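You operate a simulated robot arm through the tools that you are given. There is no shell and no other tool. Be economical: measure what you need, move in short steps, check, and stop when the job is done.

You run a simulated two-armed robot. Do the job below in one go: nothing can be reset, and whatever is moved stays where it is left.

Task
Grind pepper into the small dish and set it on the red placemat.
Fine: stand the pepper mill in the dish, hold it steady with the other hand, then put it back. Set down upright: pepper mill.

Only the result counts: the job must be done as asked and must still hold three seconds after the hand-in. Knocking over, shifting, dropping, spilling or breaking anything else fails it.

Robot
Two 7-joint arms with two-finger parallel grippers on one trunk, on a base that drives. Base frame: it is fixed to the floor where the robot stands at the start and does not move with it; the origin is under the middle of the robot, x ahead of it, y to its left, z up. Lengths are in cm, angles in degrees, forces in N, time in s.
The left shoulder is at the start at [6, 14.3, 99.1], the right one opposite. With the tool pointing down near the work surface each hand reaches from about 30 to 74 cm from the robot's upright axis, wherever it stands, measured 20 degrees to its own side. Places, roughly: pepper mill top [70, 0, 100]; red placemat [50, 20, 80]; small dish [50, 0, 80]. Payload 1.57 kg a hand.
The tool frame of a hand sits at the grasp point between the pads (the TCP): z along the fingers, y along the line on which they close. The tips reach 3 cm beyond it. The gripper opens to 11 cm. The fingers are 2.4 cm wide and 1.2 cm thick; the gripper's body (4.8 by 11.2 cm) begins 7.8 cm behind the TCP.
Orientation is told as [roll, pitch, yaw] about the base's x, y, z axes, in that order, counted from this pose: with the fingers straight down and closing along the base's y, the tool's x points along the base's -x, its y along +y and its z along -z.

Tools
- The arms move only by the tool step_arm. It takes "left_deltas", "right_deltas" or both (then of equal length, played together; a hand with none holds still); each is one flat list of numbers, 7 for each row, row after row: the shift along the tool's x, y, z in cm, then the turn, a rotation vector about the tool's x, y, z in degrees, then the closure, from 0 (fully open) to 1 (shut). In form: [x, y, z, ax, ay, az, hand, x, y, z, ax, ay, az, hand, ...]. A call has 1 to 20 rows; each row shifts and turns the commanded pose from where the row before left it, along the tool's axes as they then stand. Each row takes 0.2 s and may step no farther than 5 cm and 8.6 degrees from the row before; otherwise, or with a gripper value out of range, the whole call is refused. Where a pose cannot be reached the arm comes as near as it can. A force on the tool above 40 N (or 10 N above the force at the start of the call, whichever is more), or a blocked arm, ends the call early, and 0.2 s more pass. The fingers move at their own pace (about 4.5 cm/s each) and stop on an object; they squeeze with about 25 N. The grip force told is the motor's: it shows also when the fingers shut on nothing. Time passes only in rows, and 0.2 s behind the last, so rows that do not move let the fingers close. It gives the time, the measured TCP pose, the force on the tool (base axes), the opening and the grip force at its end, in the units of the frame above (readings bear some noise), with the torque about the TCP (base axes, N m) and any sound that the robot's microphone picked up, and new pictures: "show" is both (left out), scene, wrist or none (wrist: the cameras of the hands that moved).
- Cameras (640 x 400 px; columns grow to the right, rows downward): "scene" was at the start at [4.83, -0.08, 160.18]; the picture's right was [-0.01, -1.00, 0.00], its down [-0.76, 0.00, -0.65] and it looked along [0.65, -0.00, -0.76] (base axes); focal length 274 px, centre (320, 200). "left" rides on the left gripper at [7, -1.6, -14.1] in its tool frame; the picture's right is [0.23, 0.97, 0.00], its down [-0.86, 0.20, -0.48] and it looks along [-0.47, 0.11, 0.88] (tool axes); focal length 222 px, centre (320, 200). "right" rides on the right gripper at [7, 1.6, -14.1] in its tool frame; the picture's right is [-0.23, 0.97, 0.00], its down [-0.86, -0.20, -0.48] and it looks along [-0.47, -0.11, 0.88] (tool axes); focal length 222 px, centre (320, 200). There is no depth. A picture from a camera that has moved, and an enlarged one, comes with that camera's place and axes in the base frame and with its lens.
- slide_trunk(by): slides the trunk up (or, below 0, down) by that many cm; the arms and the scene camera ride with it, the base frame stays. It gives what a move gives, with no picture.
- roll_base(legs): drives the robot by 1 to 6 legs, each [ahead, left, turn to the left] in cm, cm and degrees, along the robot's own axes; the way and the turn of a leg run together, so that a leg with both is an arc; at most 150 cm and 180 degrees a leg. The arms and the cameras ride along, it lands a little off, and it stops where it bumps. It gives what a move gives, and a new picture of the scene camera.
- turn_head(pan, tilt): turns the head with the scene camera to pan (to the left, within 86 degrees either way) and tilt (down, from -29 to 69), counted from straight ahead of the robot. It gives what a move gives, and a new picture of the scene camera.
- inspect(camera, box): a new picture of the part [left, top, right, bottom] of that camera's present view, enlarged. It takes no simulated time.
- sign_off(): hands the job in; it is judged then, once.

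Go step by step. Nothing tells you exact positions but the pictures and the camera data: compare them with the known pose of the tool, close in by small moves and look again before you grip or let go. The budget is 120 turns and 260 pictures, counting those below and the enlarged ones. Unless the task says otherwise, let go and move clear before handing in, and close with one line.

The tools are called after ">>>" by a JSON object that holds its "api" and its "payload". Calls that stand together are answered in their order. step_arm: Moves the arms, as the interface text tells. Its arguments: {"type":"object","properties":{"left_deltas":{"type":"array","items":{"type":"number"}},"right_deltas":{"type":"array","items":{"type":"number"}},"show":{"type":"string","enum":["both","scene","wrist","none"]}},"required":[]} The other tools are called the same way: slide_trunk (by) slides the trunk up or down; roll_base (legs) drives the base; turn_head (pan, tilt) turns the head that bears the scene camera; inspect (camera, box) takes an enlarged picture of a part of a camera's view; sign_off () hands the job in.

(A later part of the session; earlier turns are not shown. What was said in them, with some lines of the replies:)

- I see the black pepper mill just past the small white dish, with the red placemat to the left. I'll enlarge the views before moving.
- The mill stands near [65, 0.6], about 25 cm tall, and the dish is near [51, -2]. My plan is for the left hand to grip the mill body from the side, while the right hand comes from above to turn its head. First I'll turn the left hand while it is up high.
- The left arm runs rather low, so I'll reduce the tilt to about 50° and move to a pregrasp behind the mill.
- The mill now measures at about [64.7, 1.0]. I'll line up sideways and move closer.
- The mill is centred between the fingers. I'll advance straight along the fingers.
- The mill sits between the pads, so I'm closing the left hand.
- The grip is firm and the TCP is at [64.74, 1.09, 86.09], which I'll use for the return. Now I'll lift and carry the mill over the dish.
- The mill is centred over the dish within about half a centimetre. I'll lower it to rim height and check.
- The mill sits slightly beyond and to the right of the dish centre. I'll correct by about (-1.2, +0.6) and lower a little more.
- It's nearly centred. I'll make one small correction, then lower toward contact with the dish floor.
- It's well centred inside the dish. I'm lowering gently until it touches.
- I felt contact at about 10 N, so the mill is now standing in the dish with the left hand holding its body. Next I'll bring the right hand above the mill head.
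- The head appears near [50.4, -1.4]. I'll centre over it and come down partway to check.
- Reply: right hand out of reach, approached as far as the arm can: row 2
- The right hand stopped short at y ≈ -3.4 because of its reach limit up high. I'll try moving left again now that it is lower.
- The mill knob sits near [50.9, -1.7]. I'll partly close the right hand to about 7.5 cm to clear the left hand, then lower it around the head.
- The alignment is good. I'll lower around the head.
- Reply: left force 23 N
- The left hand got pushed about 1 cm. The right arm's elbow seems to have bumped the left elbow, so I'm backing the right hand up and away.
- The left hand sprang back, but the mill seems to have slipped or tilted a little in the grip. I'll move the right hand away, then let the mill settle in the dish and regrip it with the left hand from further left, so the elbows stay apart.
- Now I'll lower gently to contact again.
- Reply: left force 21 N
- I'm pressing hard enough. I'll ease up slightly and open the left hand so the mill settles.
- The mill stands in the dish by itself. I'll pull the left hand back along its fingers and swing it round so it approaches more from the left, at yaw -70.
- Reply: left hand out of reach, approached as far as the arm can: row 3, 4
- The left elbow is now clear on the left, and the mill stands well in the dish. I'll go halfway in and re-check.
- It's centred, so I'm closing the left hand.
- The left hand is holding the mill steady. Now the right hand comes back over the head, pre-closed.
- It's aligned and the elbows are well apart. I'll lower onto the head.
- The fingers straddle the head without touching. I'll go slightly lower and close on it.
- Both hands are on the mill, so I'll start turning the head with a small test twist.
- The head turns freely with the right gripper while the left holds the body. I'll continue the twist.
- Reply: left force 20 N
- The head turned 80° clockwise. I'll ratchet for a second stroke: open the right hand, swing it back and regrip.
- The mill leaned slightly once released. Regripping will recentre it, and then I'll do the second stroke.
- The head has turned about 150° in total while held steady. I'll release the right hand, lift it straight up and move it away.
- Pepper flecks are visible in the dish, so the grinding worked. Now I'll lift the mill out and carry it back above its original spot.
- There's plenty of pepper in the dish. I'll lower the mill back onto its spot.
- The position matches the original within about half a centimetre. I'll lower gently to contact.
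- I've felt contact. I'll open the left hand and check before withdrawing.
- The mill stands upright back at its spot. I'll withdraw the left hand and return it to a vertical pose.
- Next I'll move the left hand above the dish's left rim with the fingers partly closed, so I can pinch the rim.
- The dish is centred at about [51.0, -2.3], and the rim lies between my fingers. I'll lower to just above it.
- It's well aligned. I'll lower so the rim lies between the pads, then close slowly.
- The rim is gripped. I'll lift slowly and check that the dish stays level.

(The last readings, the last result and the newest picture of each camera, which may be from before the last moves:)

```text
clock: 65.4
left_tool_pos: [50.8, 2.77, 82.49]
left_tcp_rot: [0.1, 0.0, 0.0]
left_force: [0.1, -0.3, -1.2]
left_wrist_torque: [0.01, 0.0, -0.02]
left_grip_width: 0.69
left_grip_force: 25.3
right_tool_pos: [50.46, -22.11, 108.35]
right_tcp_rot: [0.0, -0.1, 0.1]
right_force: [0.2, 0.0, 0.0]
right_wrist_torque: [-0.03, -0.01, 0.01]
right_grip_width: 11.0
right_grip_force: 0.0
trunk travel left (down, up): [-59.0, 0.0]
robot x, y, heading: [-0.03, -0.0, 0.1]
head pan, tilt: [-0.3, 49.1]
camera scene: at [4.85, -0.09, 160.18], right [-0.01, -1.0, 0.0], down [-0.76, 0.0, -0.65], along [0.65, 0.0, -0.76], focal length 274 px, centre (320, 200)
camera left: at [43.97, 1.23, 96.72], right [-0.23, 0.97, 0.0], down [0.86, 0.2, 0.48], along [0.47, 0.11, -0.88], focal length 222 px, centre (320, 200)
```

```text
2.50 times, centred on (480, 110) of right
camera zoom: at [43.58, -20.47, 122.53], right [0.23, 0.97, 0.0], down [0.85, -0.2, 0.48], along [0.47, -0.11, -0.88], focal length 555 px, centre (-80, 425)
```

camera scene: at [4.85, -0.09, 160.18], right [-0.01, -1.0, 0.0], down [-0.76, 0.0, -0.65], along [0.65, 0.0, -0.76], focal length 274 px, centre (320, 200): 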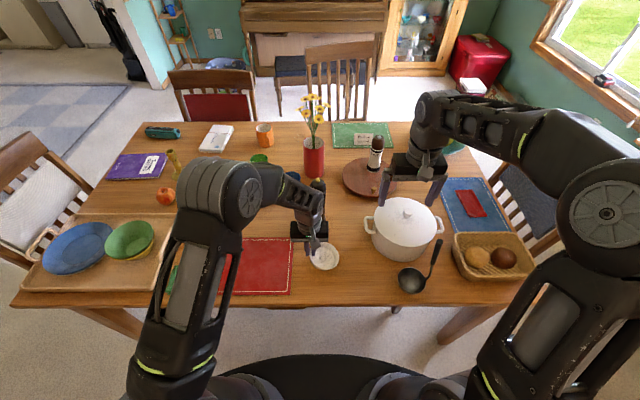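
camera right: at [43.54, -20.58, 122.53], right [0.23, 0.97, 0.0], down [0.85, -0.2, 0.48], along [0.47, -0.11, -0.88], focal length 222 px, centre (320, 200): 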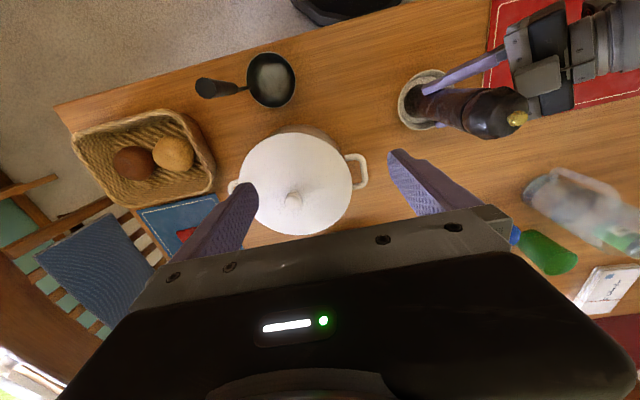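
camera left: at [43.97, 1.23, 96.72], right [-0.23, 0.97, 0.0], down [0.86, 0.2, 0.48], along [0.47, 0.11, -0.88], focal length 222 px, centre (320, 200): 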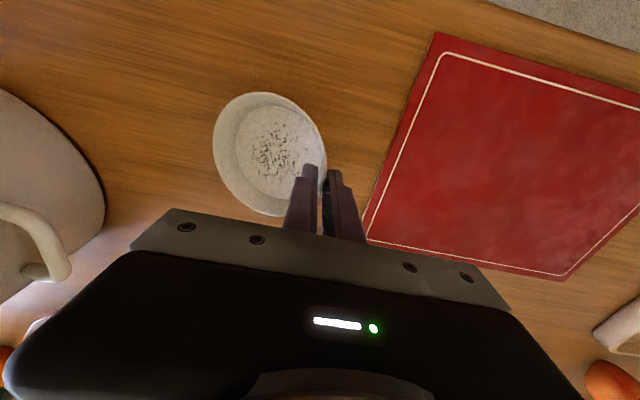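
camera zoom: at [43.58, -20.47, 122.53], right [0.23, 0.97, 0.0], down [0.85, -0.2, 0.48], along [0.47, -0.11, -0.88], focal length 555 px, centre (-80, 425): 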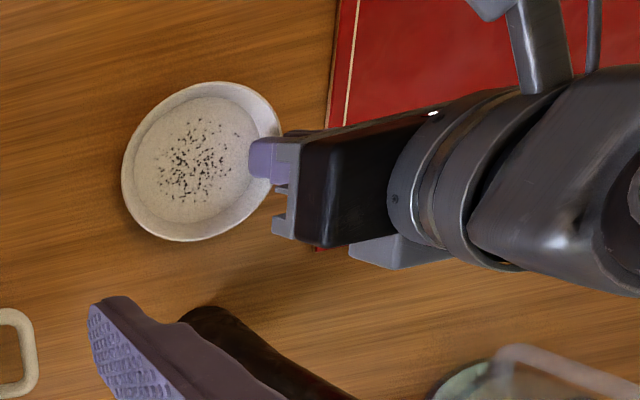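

The dish tilts because its sloped wall lies flat against the pads. I'll roll the hand about 16° to level it, then raise and check.

>>> {"api": "step_arm", "payload": {"left_deltas": [0, 0, -1, 0, 0, 0, 1, 0, 0, -1, -4, 0, 0, 1, 0, 0, 0, -4, 0, 0, 1, 0, 0, 0, -4, 0, 0, 1, 0, 0, 0, -4, 0, 0, 1, 0, 0, 0, 0, 0, 0, 1]}}

>>> {"api": "inspect", "payload": {"camera": "scene", "box": [270, 200, 370, 290]}}

>>> {"api": "inspect", "payload": {"camera": "right", "box": [380, 30, 580, 190]}}

```text
clock: 66.8
left_tool_pos: [50.9, 2.86, 84.57]
left_tcp_rot: [16.1, -0.1, 0.0]
left_force: [0.1, 0.4, -1.3]
left_wrist_torque: [0.01, 0.02, 0.03]
left_grip_width: 0.68
left_grip_force: 24.8
right_tool_pos: [50.38, -22.04, 108.36]
right_tcp_rot: [0.0, -0.1, -0.1]
right_force: [1.0, -0.2, 0.1]
right_wrist_torque: [0.02, -0.02, 0.0]
right_grip_width: 10.98
right_grip_force: 0.0
trunk travel left (down, up): [-59.0, 0.0]
robot x, y, heading: [0.0, -0.03, 0.1]
head pan, tilt: [-0.3, 49.1]
camera scene: at [4.84, -0.07, 160.18], right [-0.01, -1.0, 0.0], down [-0.76, 0.0, -0.65], along [0.65, 0.0, -0.76], focal length 274 px, centre (320, 200)
camera left: at [43.96, -2.61, 97.69], right [-0.23, 0.94, 0.27], down [0.86, 0.06, 0.52], along [0.47, 0.35, -0.81], focal length 222 px, centre (320, 200)
```

scene: 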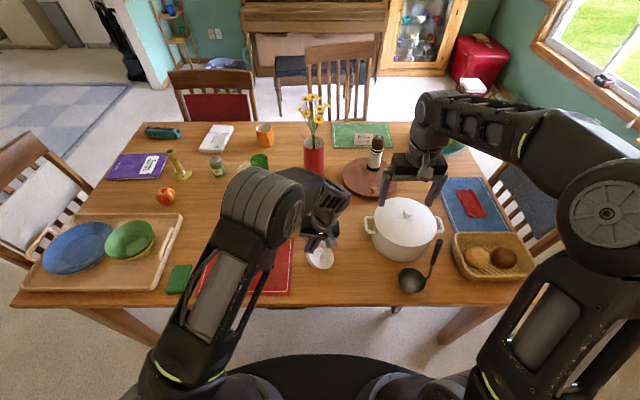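
left: 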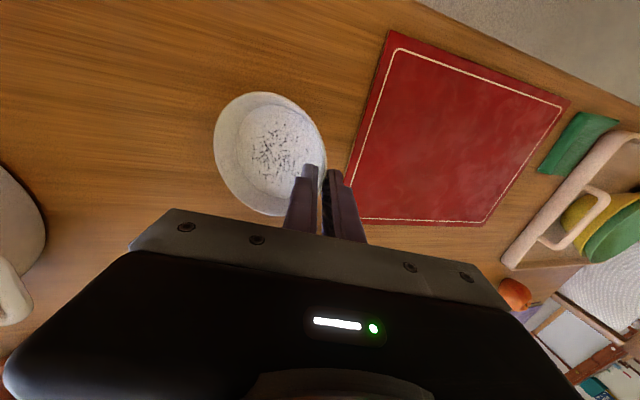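

```text
4.44 times, centred on (320, 245) of scene
camera zoom: at [4.84, -0.07, 160.18], right [-0.01, -1.0, 0.0], down [-0.76, 0.0, -0.65], along [0.65, 0.0, -0.76], focal length 1219 px, centre (320, 0)
```

zoom: 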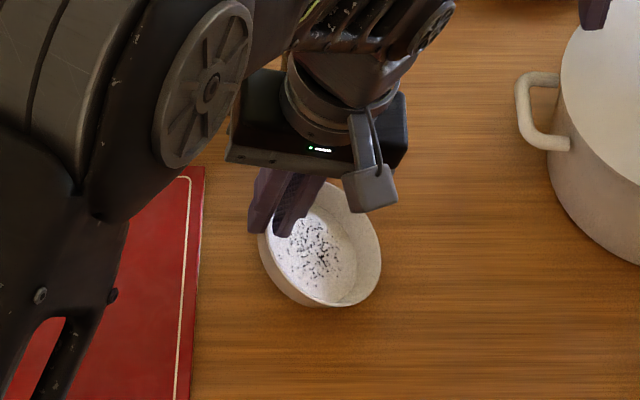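

```text
2.50 times, centred on (480, 110) of right
camera zoom: at [43.57, -20.45, 122.54], right [0.23, 0.97, 0.0], down [0.85, -0.2, 0.48], along [0.47, -0.11, -0.88], focal length 555 px, centre (-80, 425)
```

zoom: 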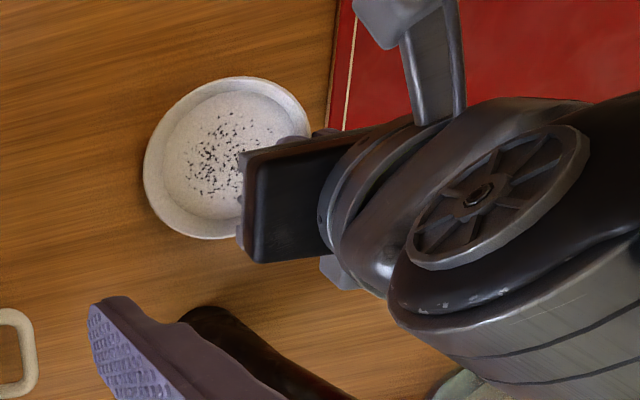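

I rolled the wrong way, because the dish's right side is the low one. I'll roll slowly back to about -15° and check.

>>> {"api": "step_arm", "payload": {"left_deltas": [0, 0, 0, 4, 0, 0, 1, 0, 0, 0, 4, 0, 0, 1, 0, 0, 0, 4, 0, 0, 1, 0, 0, 0, 4, 0, 0, 1, 0, 0, 0, 4, 0, 0, 1, 0, 0, 0, 4, 0, 0, 1, 0, 0, 0, 4, 0, 0, 1, 0, 0, 0, 2.5, 0, 0, 1, 0, 0, 0, 0, 0, 0, 1]}}

>>> {"api": "inspect", "payload": {"camera": "scene", "box": [270, 200, 370, 290]}}

>>> {"api": "inspect", "payload": {"camera": "right", "box": [380, 30, 580, 190]}}

```text
clock: 68.8
left_tool_pos: [50.87, 2.71, 84.52]
left_tcp_rot: [-14.4, 0.0, 0.0]
left_force: [-0.3, 0.2, -1.5]
left_wrist_torque: [0.07, 0.04, -0.05]
left_grip_width: 0.66
left_grip_force: 24.8
right_tool_pos: [50.43, -22.15, 108.47]
right_tcp_rot: [0.0, -0.1, 0.0]
right_force: [0.2, -0.4, 0.1]
right_wrist_torque: [-0.01, 0.02, -0.02]
right_grip_width: 11.0
right_grip_force: 0.0
trunk travel left (down, up): [-59.0, 0.0]
robot x, y, heading: [-0.35, 0.49, -0.0]
head pan, tilt: [-0.3, 49.1]
camera scene: at [4.84, -0.1, 160.18], right [-0.01, -1.0, 0.0], down [-0.76, 0.0, -0.65], along [0.65, 0.0, -0.76], focal length 274 px, centre (320, 200)
camera left: at [43.96, 4.79, 98.67], right [-0.23, 0.94, -0.24], down [0.86, 0.31, 0.41], along [0.47, -0.11, -0.88], focal length 222 px, centre (320, 200)
```

scene: 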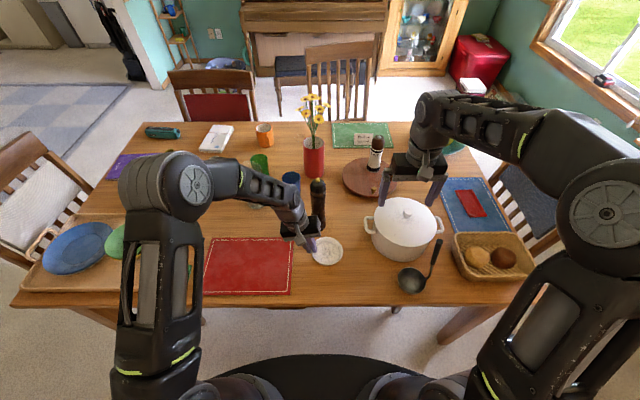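
left: 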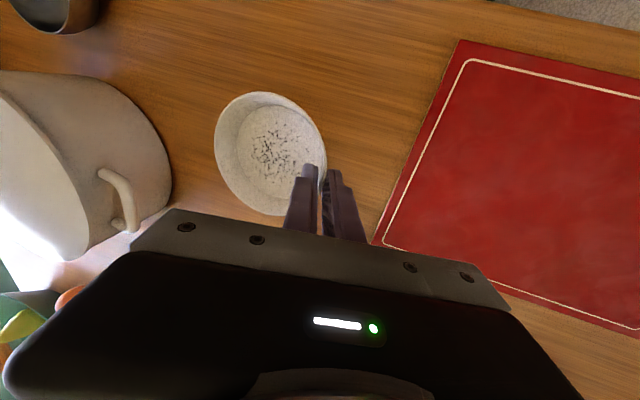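

```text
4.44 times, centred on (320, 245) of scene
camera zoom: at [4.84, -0.1, 160.18], right [-0.01, -1.0, 0.0], down [-0.76, 0.0, -0.65], along [0.65, 0.0, -0.76], focal length 1219 px, centre (320, 0)
```

zoom: 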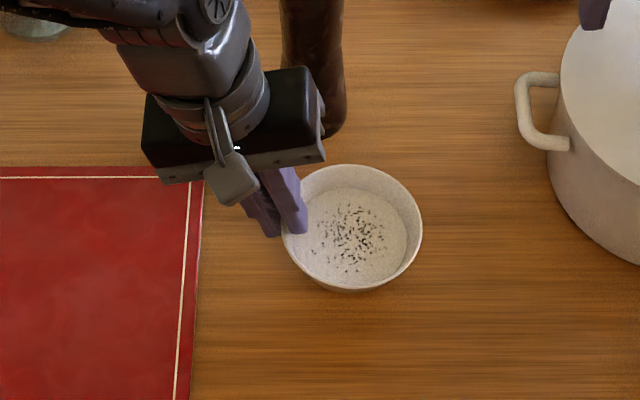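

```text
2.50 times, centred on (480, 110) of right
camera zoom: at [43.57, -20.48, 122.53], right [0.23, 0.97, 0.0], down [0.85, -0.2, 0.48], along [0.47, -0.11, -0.88], focal length 555 px, centre (-80, 425)
```

zoom: 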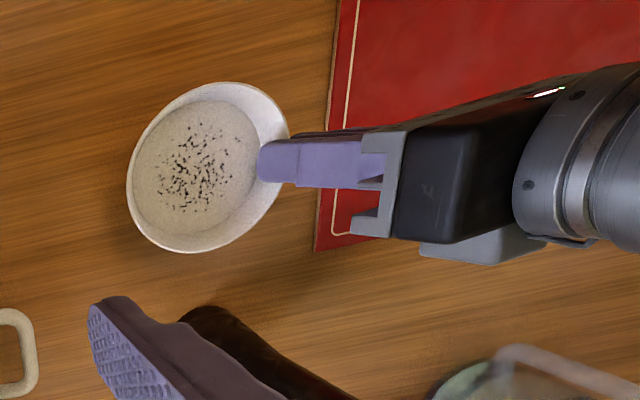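

The dish is level and the pepper is still in it. I'll carry it over the placemat.

>>> {"api": "step_arm", "payload": {"left_deltas": [0.08, 1.2, -0.31, 0, 0, 0, 1, 0.12, 1.9, -0.49, 0, 0, 0, 1, 0.15, 2.4, -0.62, 0, 0, 0, 1, 0.15, 2.4, -0.62, 0, 0, 0, 1, 0.15, 2.4, -0.62, 0, 0, 0, 1, 0.15, 2.4, -0.62, 0, 0, 0, 1, 0.15, 2.4, -0.62, 0, 0, 0, 1, 0.15, 2.4, -0.62, 0, 0, 0, 1, 0.15, 2.4, -0.62, 0, 0, 0, 1, 0.15, 2.4, -0.62, 0, 0, 0, 1, 0.1, 1.5, -0.39, 0, 0, 0, 1, 0, 0, 0, 0, 0, 0, 1]}}

>>> {"api": "inspect", "payload": {"camera": "scene", "box": [190, 190, 330, 310]}}

```text
clock: 71.4
left_tool_pos: [49.32, 27.35, 84.57]
left_tcp_rot: [-14.3, 0.1, -0.1]
left_force: [-0.5, 0.6, -0.4]
left_wrist_torque: [0.11, 0.0, 0.02]
left_grip_width: 0.69
left_grip_force: 25.0
right_tool_pos: [50.49, -22.14, 108.36]
right_tcp_rot: [0.0, -0.2, 0.0]
right_force: [0.2, -0.1, 0.1]
right_wrist_torque: [0.02, -0.02, 0.01]
right_grip_width: 10.98
right_grip_force: 0.1
trunk travel left (down, up): [-59.0, 0.0]
robot x, y, heading: [0.24, 0.25, 0.0]
head pan, tilt: [-0.3, 49.1]
camera scene: at [4.84, -0.09, 160.18], right [-0.01, -1.0, 0.0], down [-0.76, 0.0, -0.65], along [0.65, 0.0, -0.76], focal length 274 px, centre (320, 200)
camera left: at [42.44, 29.41, 98.67], right [-0.23, 0.94, -0.24], down [0.86, 0.31, 0.41], along [0.47, -0.11, -0.88], focal length 222 px, centre (320, 200)
```

scene: 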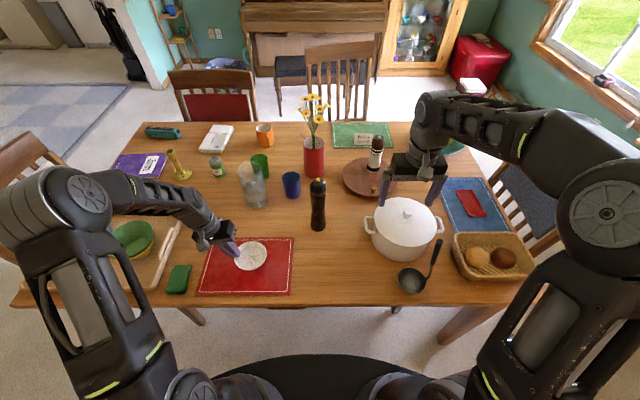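
left: 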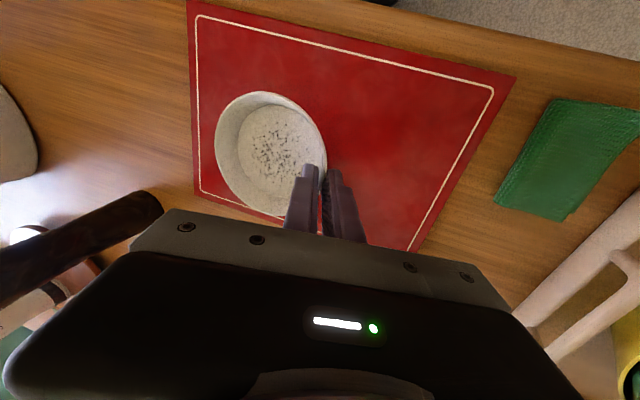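

```text
3.33 times, centred on (260, 250) of scene
camera zoom: at [4.84, -0.09, 160.18], right [-0.01, -1.0, 0.0], down [-0.76, 0.0, -0.65], along [0.65, 0.0, -0.76], focal length 914 px, centre (520, 33)
```

zoom: 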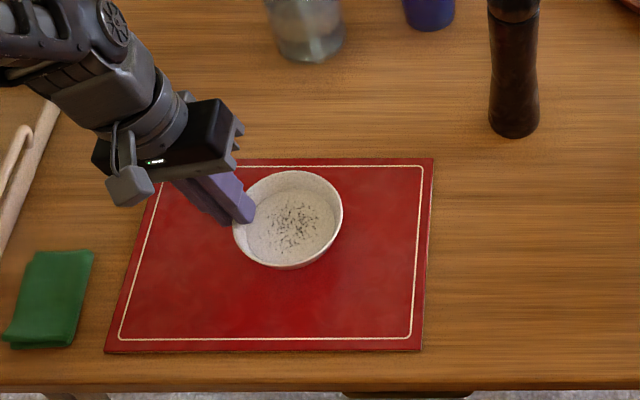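

The dish is over the placemat. I'll shift it slightly toward the mat's centre and lower most of the way.

>>> {"api": "step_arm", "payload": {"left_deltas": [0.6, 0.25, 0.97, 0, 0, 0, 1, 0.6, 0.25, 0.97, 0, 0, 0, 1, 0.6, 0.25, 0.97, 0, 0, 0, 1, 0.6, 0.25, 0.97, 0, 0, 0, 1, 0, 0, 0, 0, 0, 0, 1]}}

>>> {"api": "inspect", "payload": {"camera": "scene", "box": [190, 190, 330, 310]}}

```text
clock: 72.6
left_tool_pos: [46.99, 27.34, 80.63]
left_tcp_rot: [-14.3, 0.0, 0.0]
left_force: [1.0, 0.6, 2.5]
left_wrist_torque: [-0.3, -0.06, 0.06]
left_grip_width: 0.65
left_grip_force: 24.4
right_tool_pos: [50.4, -22.09, 108.47]
right_tcp_rot: [0.0, -0.1, 0.0]
right_force: [-0.2, -0.4, -0.4]
right_wrist_torque: [0.0, 0.01, 0.01]
right_grip_width: 10.99
right_grip_force: 0.0
trunk travel left (down, up): [-59.0, 0.0]
robot x, y, heading: [-0.07, -0.2, -0.3]
head pan, tilt: [-0.3, 49.1]
camera scene: at [4.83, -0.08, 160.18], right [-0.01, -1.0, 0.0], down [-0.76, 0.0, -0.65], along [0.65, 0.0, -0.76], focal length 274 px, centre (320, 200)
camera left: at [40.08, 29.41, 94.66], right [-0.23, 0.94, -0.24], down [0.85, 0.31, 0.41], along [0.47, -0.11, -0.88], focal length 222 px, centre (320, 200)
```

scene: 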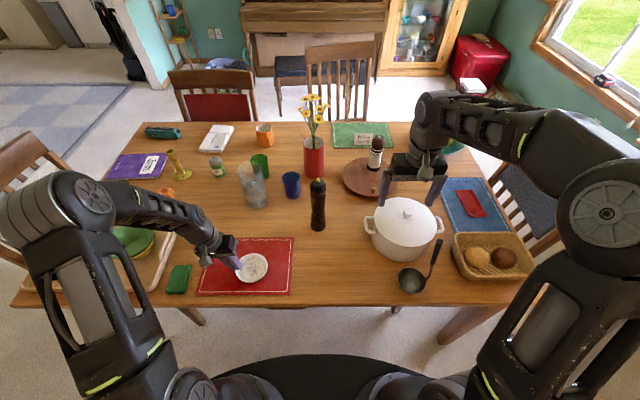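
left: 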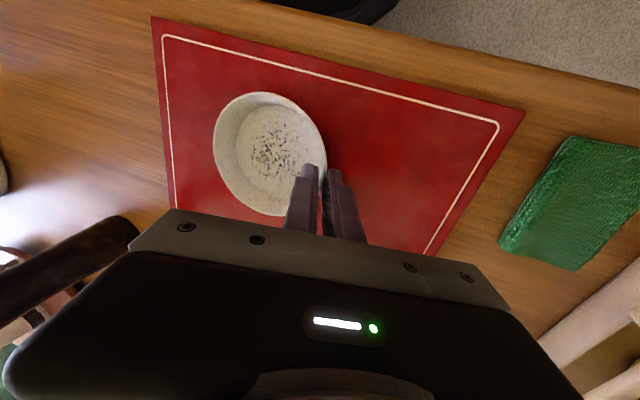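

```text
3.33 times, centred on (260, 250) of scene
camera zoom: at [4.83, -0.08, 160.18], right [-0.01, -1.0, 0.0], down [-0.76, 0.0, -0.65], along [0.65, 0.0, -0.76], focal length 914 px, centre (520, 33)
```

zoom: 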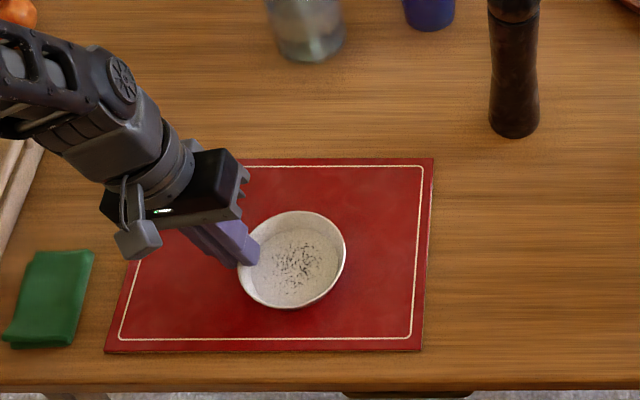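

The far edge of the dish has touched first. I'll roll a few more degrees to level it and settle it down.

>>> {"api": "step_arm", "payload": {"left_deltas": [0, 0, 0, 2.5, 0, 0, 1, 0, 0, 0, 2, 0, 0, 1, 0, 0.1, 0.29, 0, 0, 0, 1, 0, 0, 0, 0, 0, 0, 1], "show": "none"}}

```text
clock: 73.6
left_tool_pos: [47.0, 27.45, 80.23]
left_tcp_rot: [-19.0, 0.0, 0.1]
left_force: [0.3, 0.5, -0.6]
left_wrist_torque: [0.04, 0.02, 0.01]
left_grip_width: 0.69
left_grip_force: 25.1
right_tool_pos: [50.33, -22.01, 108.48]
right_tcp_rot: [0.0, -0.1, 0.1]
right_force: [0.1, -0.5, -0.7]
right_wrist_torque: [-0.02, -0.01, 0.0]
right_grip_width: 11.0
right_grip_force: 0.0
trunk travel left (down, up): [-59.0, 0.0]
robot x, y, heading: [0.11, 0.25, 0.0]
head pan, tilt: [-0.3, 49.1]
```

>>> {"api": "step_arm", "payload": {"left_deltas": [0, 0.1, 0.28, 0, 0, 0, 1, 0, 0, 0, 0, 0, 0, 1], "show": "none"}}

>>> {"api": "step_arm", "payload": {"left_deltas": [0, 0.06, 0.19, 0, 0, 0, 1, 0, 0, 0, 0, 0, 0, 1], "show": "wrist"}}

>>> {"api": "inspect", "payload": {"camera": "scene", "box": [220, 220, 300, 300]}}

```text
clock: 74.2
left_tool_pos: [46.97, 27.26, 80.11]
left_tcp_rot: [-18.9, 0.0, 0.0]
left_force: [-1.6, 1.5, 15.1]
left_wrist_torque: [-0.18, 0.18, -0.03]
left_grip_width: 0.66
left_grip_force: 25.1
right_tool_pos: [50.31, -22.13, 108.48]
right_tcp_rot: [-0.1, 0.0, 0.1]
right_force: [0.2, -0.3, 0.3]
right_wrist_torque: [0.03, 0.03, -0.01]
right_grip_width: 10.99
right_grip_force: 0.1
trunk travel left (down, up): [-59.0, 0.0]
robot x, y, heading: [0.15, -0.12, -0.1]
head pan, tilt: [-0.3, 49.1]
```

```text
clock: 74.8
left_tool_pos: [47.05, 27.26, 79.8]
left_tcp_rot: [-18.9, -0.1, 0.0]
left_force: [0.6, -1.7, 19.7]
left_wrist_torque: [-0.35, 0.03, 0.03]
left_grip_width: 0.68
left_grip_force: 24.6
right_tool_pos: [50.45, -22.12, 108.42]
right_tcp_rot: [0.0, -0.1, 0.0]
right_force: [-0.2, 0.5, 0.0]
right_wrist_torque: [0.03, 0.02, 0.02]
right_grip_width: 10.98
right_grip_force: 0.0
trunk travel left (down, up): [-59.0, 0.0]
robot x, y, heading: [-0.35, 0.4, -0.2]
head pan, tilt: [-0.3, 49.1]
camera left: at [40.04, 30.4, 93.8], right [-0.23, 0.92, -0.32], down [0.85, 0.34, 0.39], along [0.47, -0.18, -0.87], focal length 222 px, centre (320, 200)
```

left: 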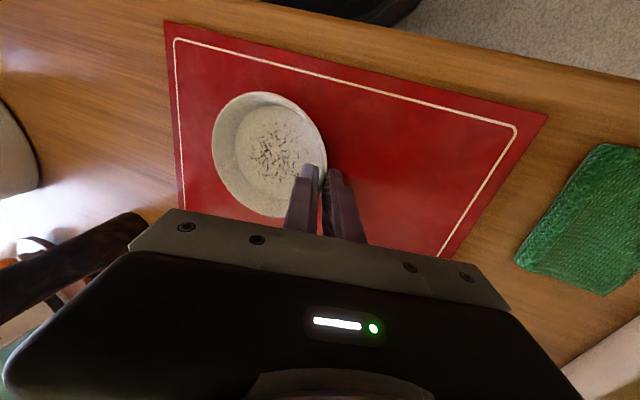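

```text
5.00 times, centred on (260, 260) of scene
camera zoom: at [4.67, -0.18, 160.19], right [-0.01, -1.0, 0.0], down [-0.76, 0.0, -0.66], along [0.66, 0.0, -0.76], focal length 1371 px, centre (620, -100)
```

zoom: 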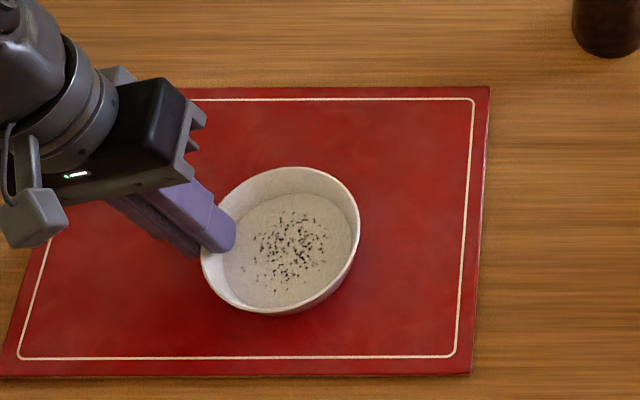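

The dish is resting on the placemat. I'll ease the pressure, open slightly and slide the fingers out along the wall.

>>> {"api": "step_arm", "payload": {"left_deltas": [0, -0.06, -0.19, 0, 0, 0, 1, 0, 0, 0, 0, 0, 0, 0.88, 0, 0, 0, 0, 0, 0, 0.8, 0, 0, 0, 0, 0, 0, 0.74, 0, 0, 0, 0, 0, 0, 0.74, 0, 0, 0, 0, 0, 0, 0.74], "show": "wrist"}}

>>> {"api": "inspect", "payload": {"camera": "scene", "box": [220, 220, 300, 300]}}

```text
clock: 76.2
left_tool_pos: [47.07, 27.21, 79.89]
left_tcp_rot: [-19.0, 0.0, 0.0]
left_force: [0.9, 0.0, 0.2]
left_wrist_torque: [0.02, 0.02, 0.01]
left_grip_width: 2.84
left_grip_force: 0.0
right_tool_pos: [50.47, -22.1, 108.28]
right_tcp_rot: [0.0, -0.1, 0.0]
right_force: [0.7, 0.2, 0.2]
right_wrist_torque: [0.0, 0.03, 0.02]
right_grip_width: 10.99
right_grip_force: 0.1
trunk travel left (down, up): [-59.0, 0.0]
robot x, y, heading: [0.17, -0.06, -0.2]
head pan, tilt: [-0.3, 49.1]
camera left: at [40.08, 30.47, 93.88], right [-0.23, 0.92, -0.32], down [0.86, 0.34, 0.39], along [0.47, -0.18, -0.87], focal length 222 px, centre (320, 200)
```

left: 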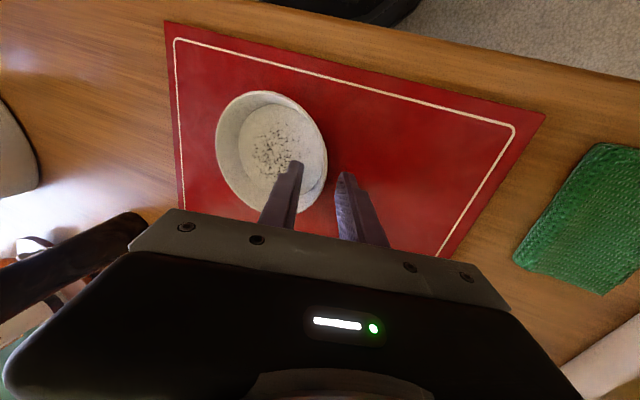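

```text
5.00 times, centred on (260, 260) of scene
camera zoom: at [4.83, -0.08, 160.18], right [-0.01, -1.0, 0.0], down [-0.76, 0.0, -0.65], along [0.65, 0.0, -0.76], focal length 1371 px, centre (620, -100)
```

zoom: 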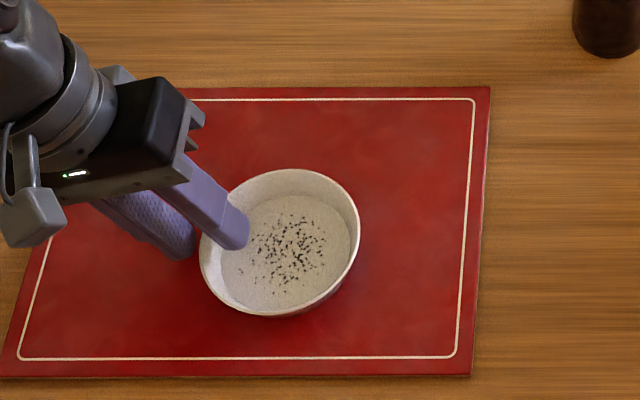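

The dish sits flat on the mat. I'll withdraw along the finger axis and move clear.

>>> {"api": "step_arm", "payload": {"left_deltas": [0, 0, -1, 0, 0, 0, 0.74, 0, 0, -1.5, 0, 0, 0, 0.74, 0, 0, -2, 0, 0, 0, 0.74, 0, 0, -3, 0, 0, 0, 0.74, 0, 0, -4, 0, 0, 0, 0.74, 0, 0, -4, 0, 0, 0, 0.74, 0, 0, -4, 0, 0, 0, 0.74]}}

>>> {"api": "inspect", "payload": {"camera": "scene", "box": [190, 160, 370, 310]}}

```text
clock: 77.8
left_tool_pos: [47.0, 33.61, 98.47]
left_tcp_rot: [-19.0, 0.1, 0.0]
left_force: [0.2, -0.2, 0.2]
left_wrist_torque: [-0.01, -0.02, -0.02]
left_grip_width: 2.85
left_grip_force: 0.0
right_tool_pos: [50.42, -22.14, 108.46]
right_tcp_rot: [0.0, 0.0, -0.1]
right_force: [-0.7, 0.1, -0.6]
right_wrist_torque: [-0.01, 0.0, -0.02]
right_grip_width: 11.03
right_grip_force: 0.1
trunk travel left (down, up): [-59.0, 0.0]
robot x, y, heading: [0.01, -0.17, 0.1]
head pan, tilt: [-0.3, 49.1]
camera scene: at [4.78, -0.09, 160.17], right [-0.01, -1.0, 0.0], down [-0.76, 0.0, -0.66], along [0.66, 0.0, -0.76], focal length 274 px, centre (320, 200)
camera left: at [40.05, 36.79, 112.34], right [-0.23, 0.92, -0.32], down [0.86, 0.34, 0.39], along [0.47, -0.18, -0.87], focal length 222 px, centre (320, 200)
```

scene: 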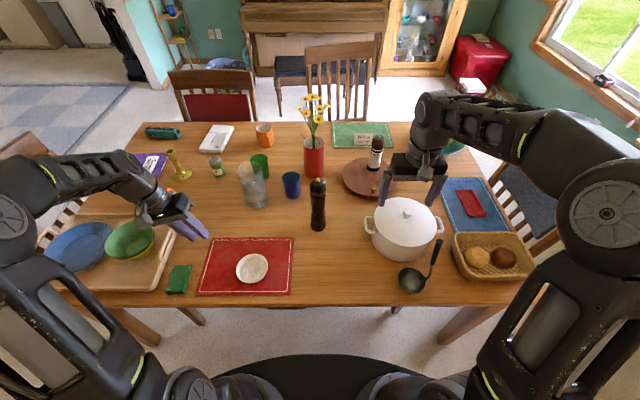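
left: 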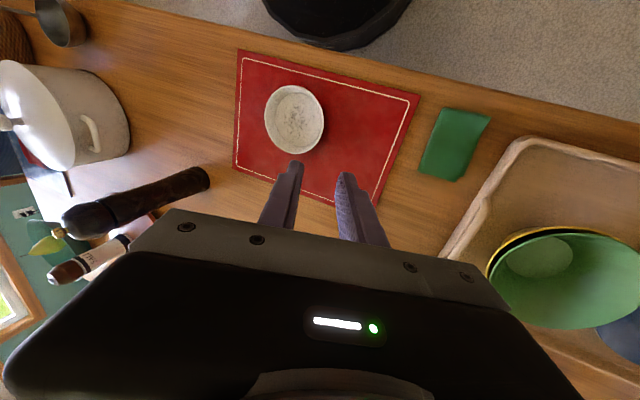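

```text
2.67 times, centred on (280, 235) of scene
camera zoom: at [4.78, -0.09, 160.17], right [-0.01, -1.0, 0.0], down [-0.76, 0.0, -0.66], along [0.66, 0.0, -0.76], focal length 731 px, centre (427, 107)
```

zoom: 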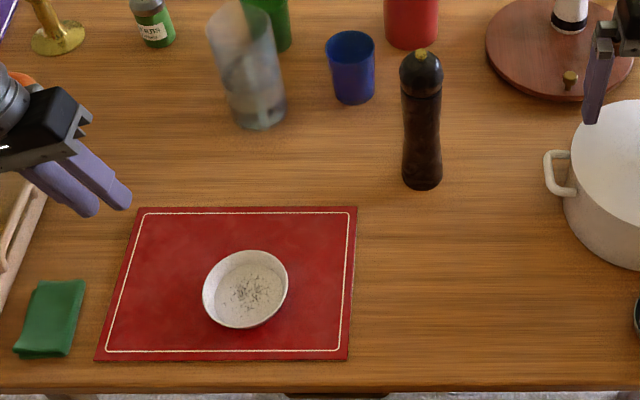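

The mill stands upright at its old spot, and the dish with ground pepper sits on the red placemat. Nothing else has been disturbed and both hands are clear, so I'm handing in.

>>> {"api": "sign_off", "payload": {}}

```text
The job is handed in.
```

I ground pepper into the small dish and set it on the red placemat, and the pepper mill is back upright within about half a centimetre of its old spot.
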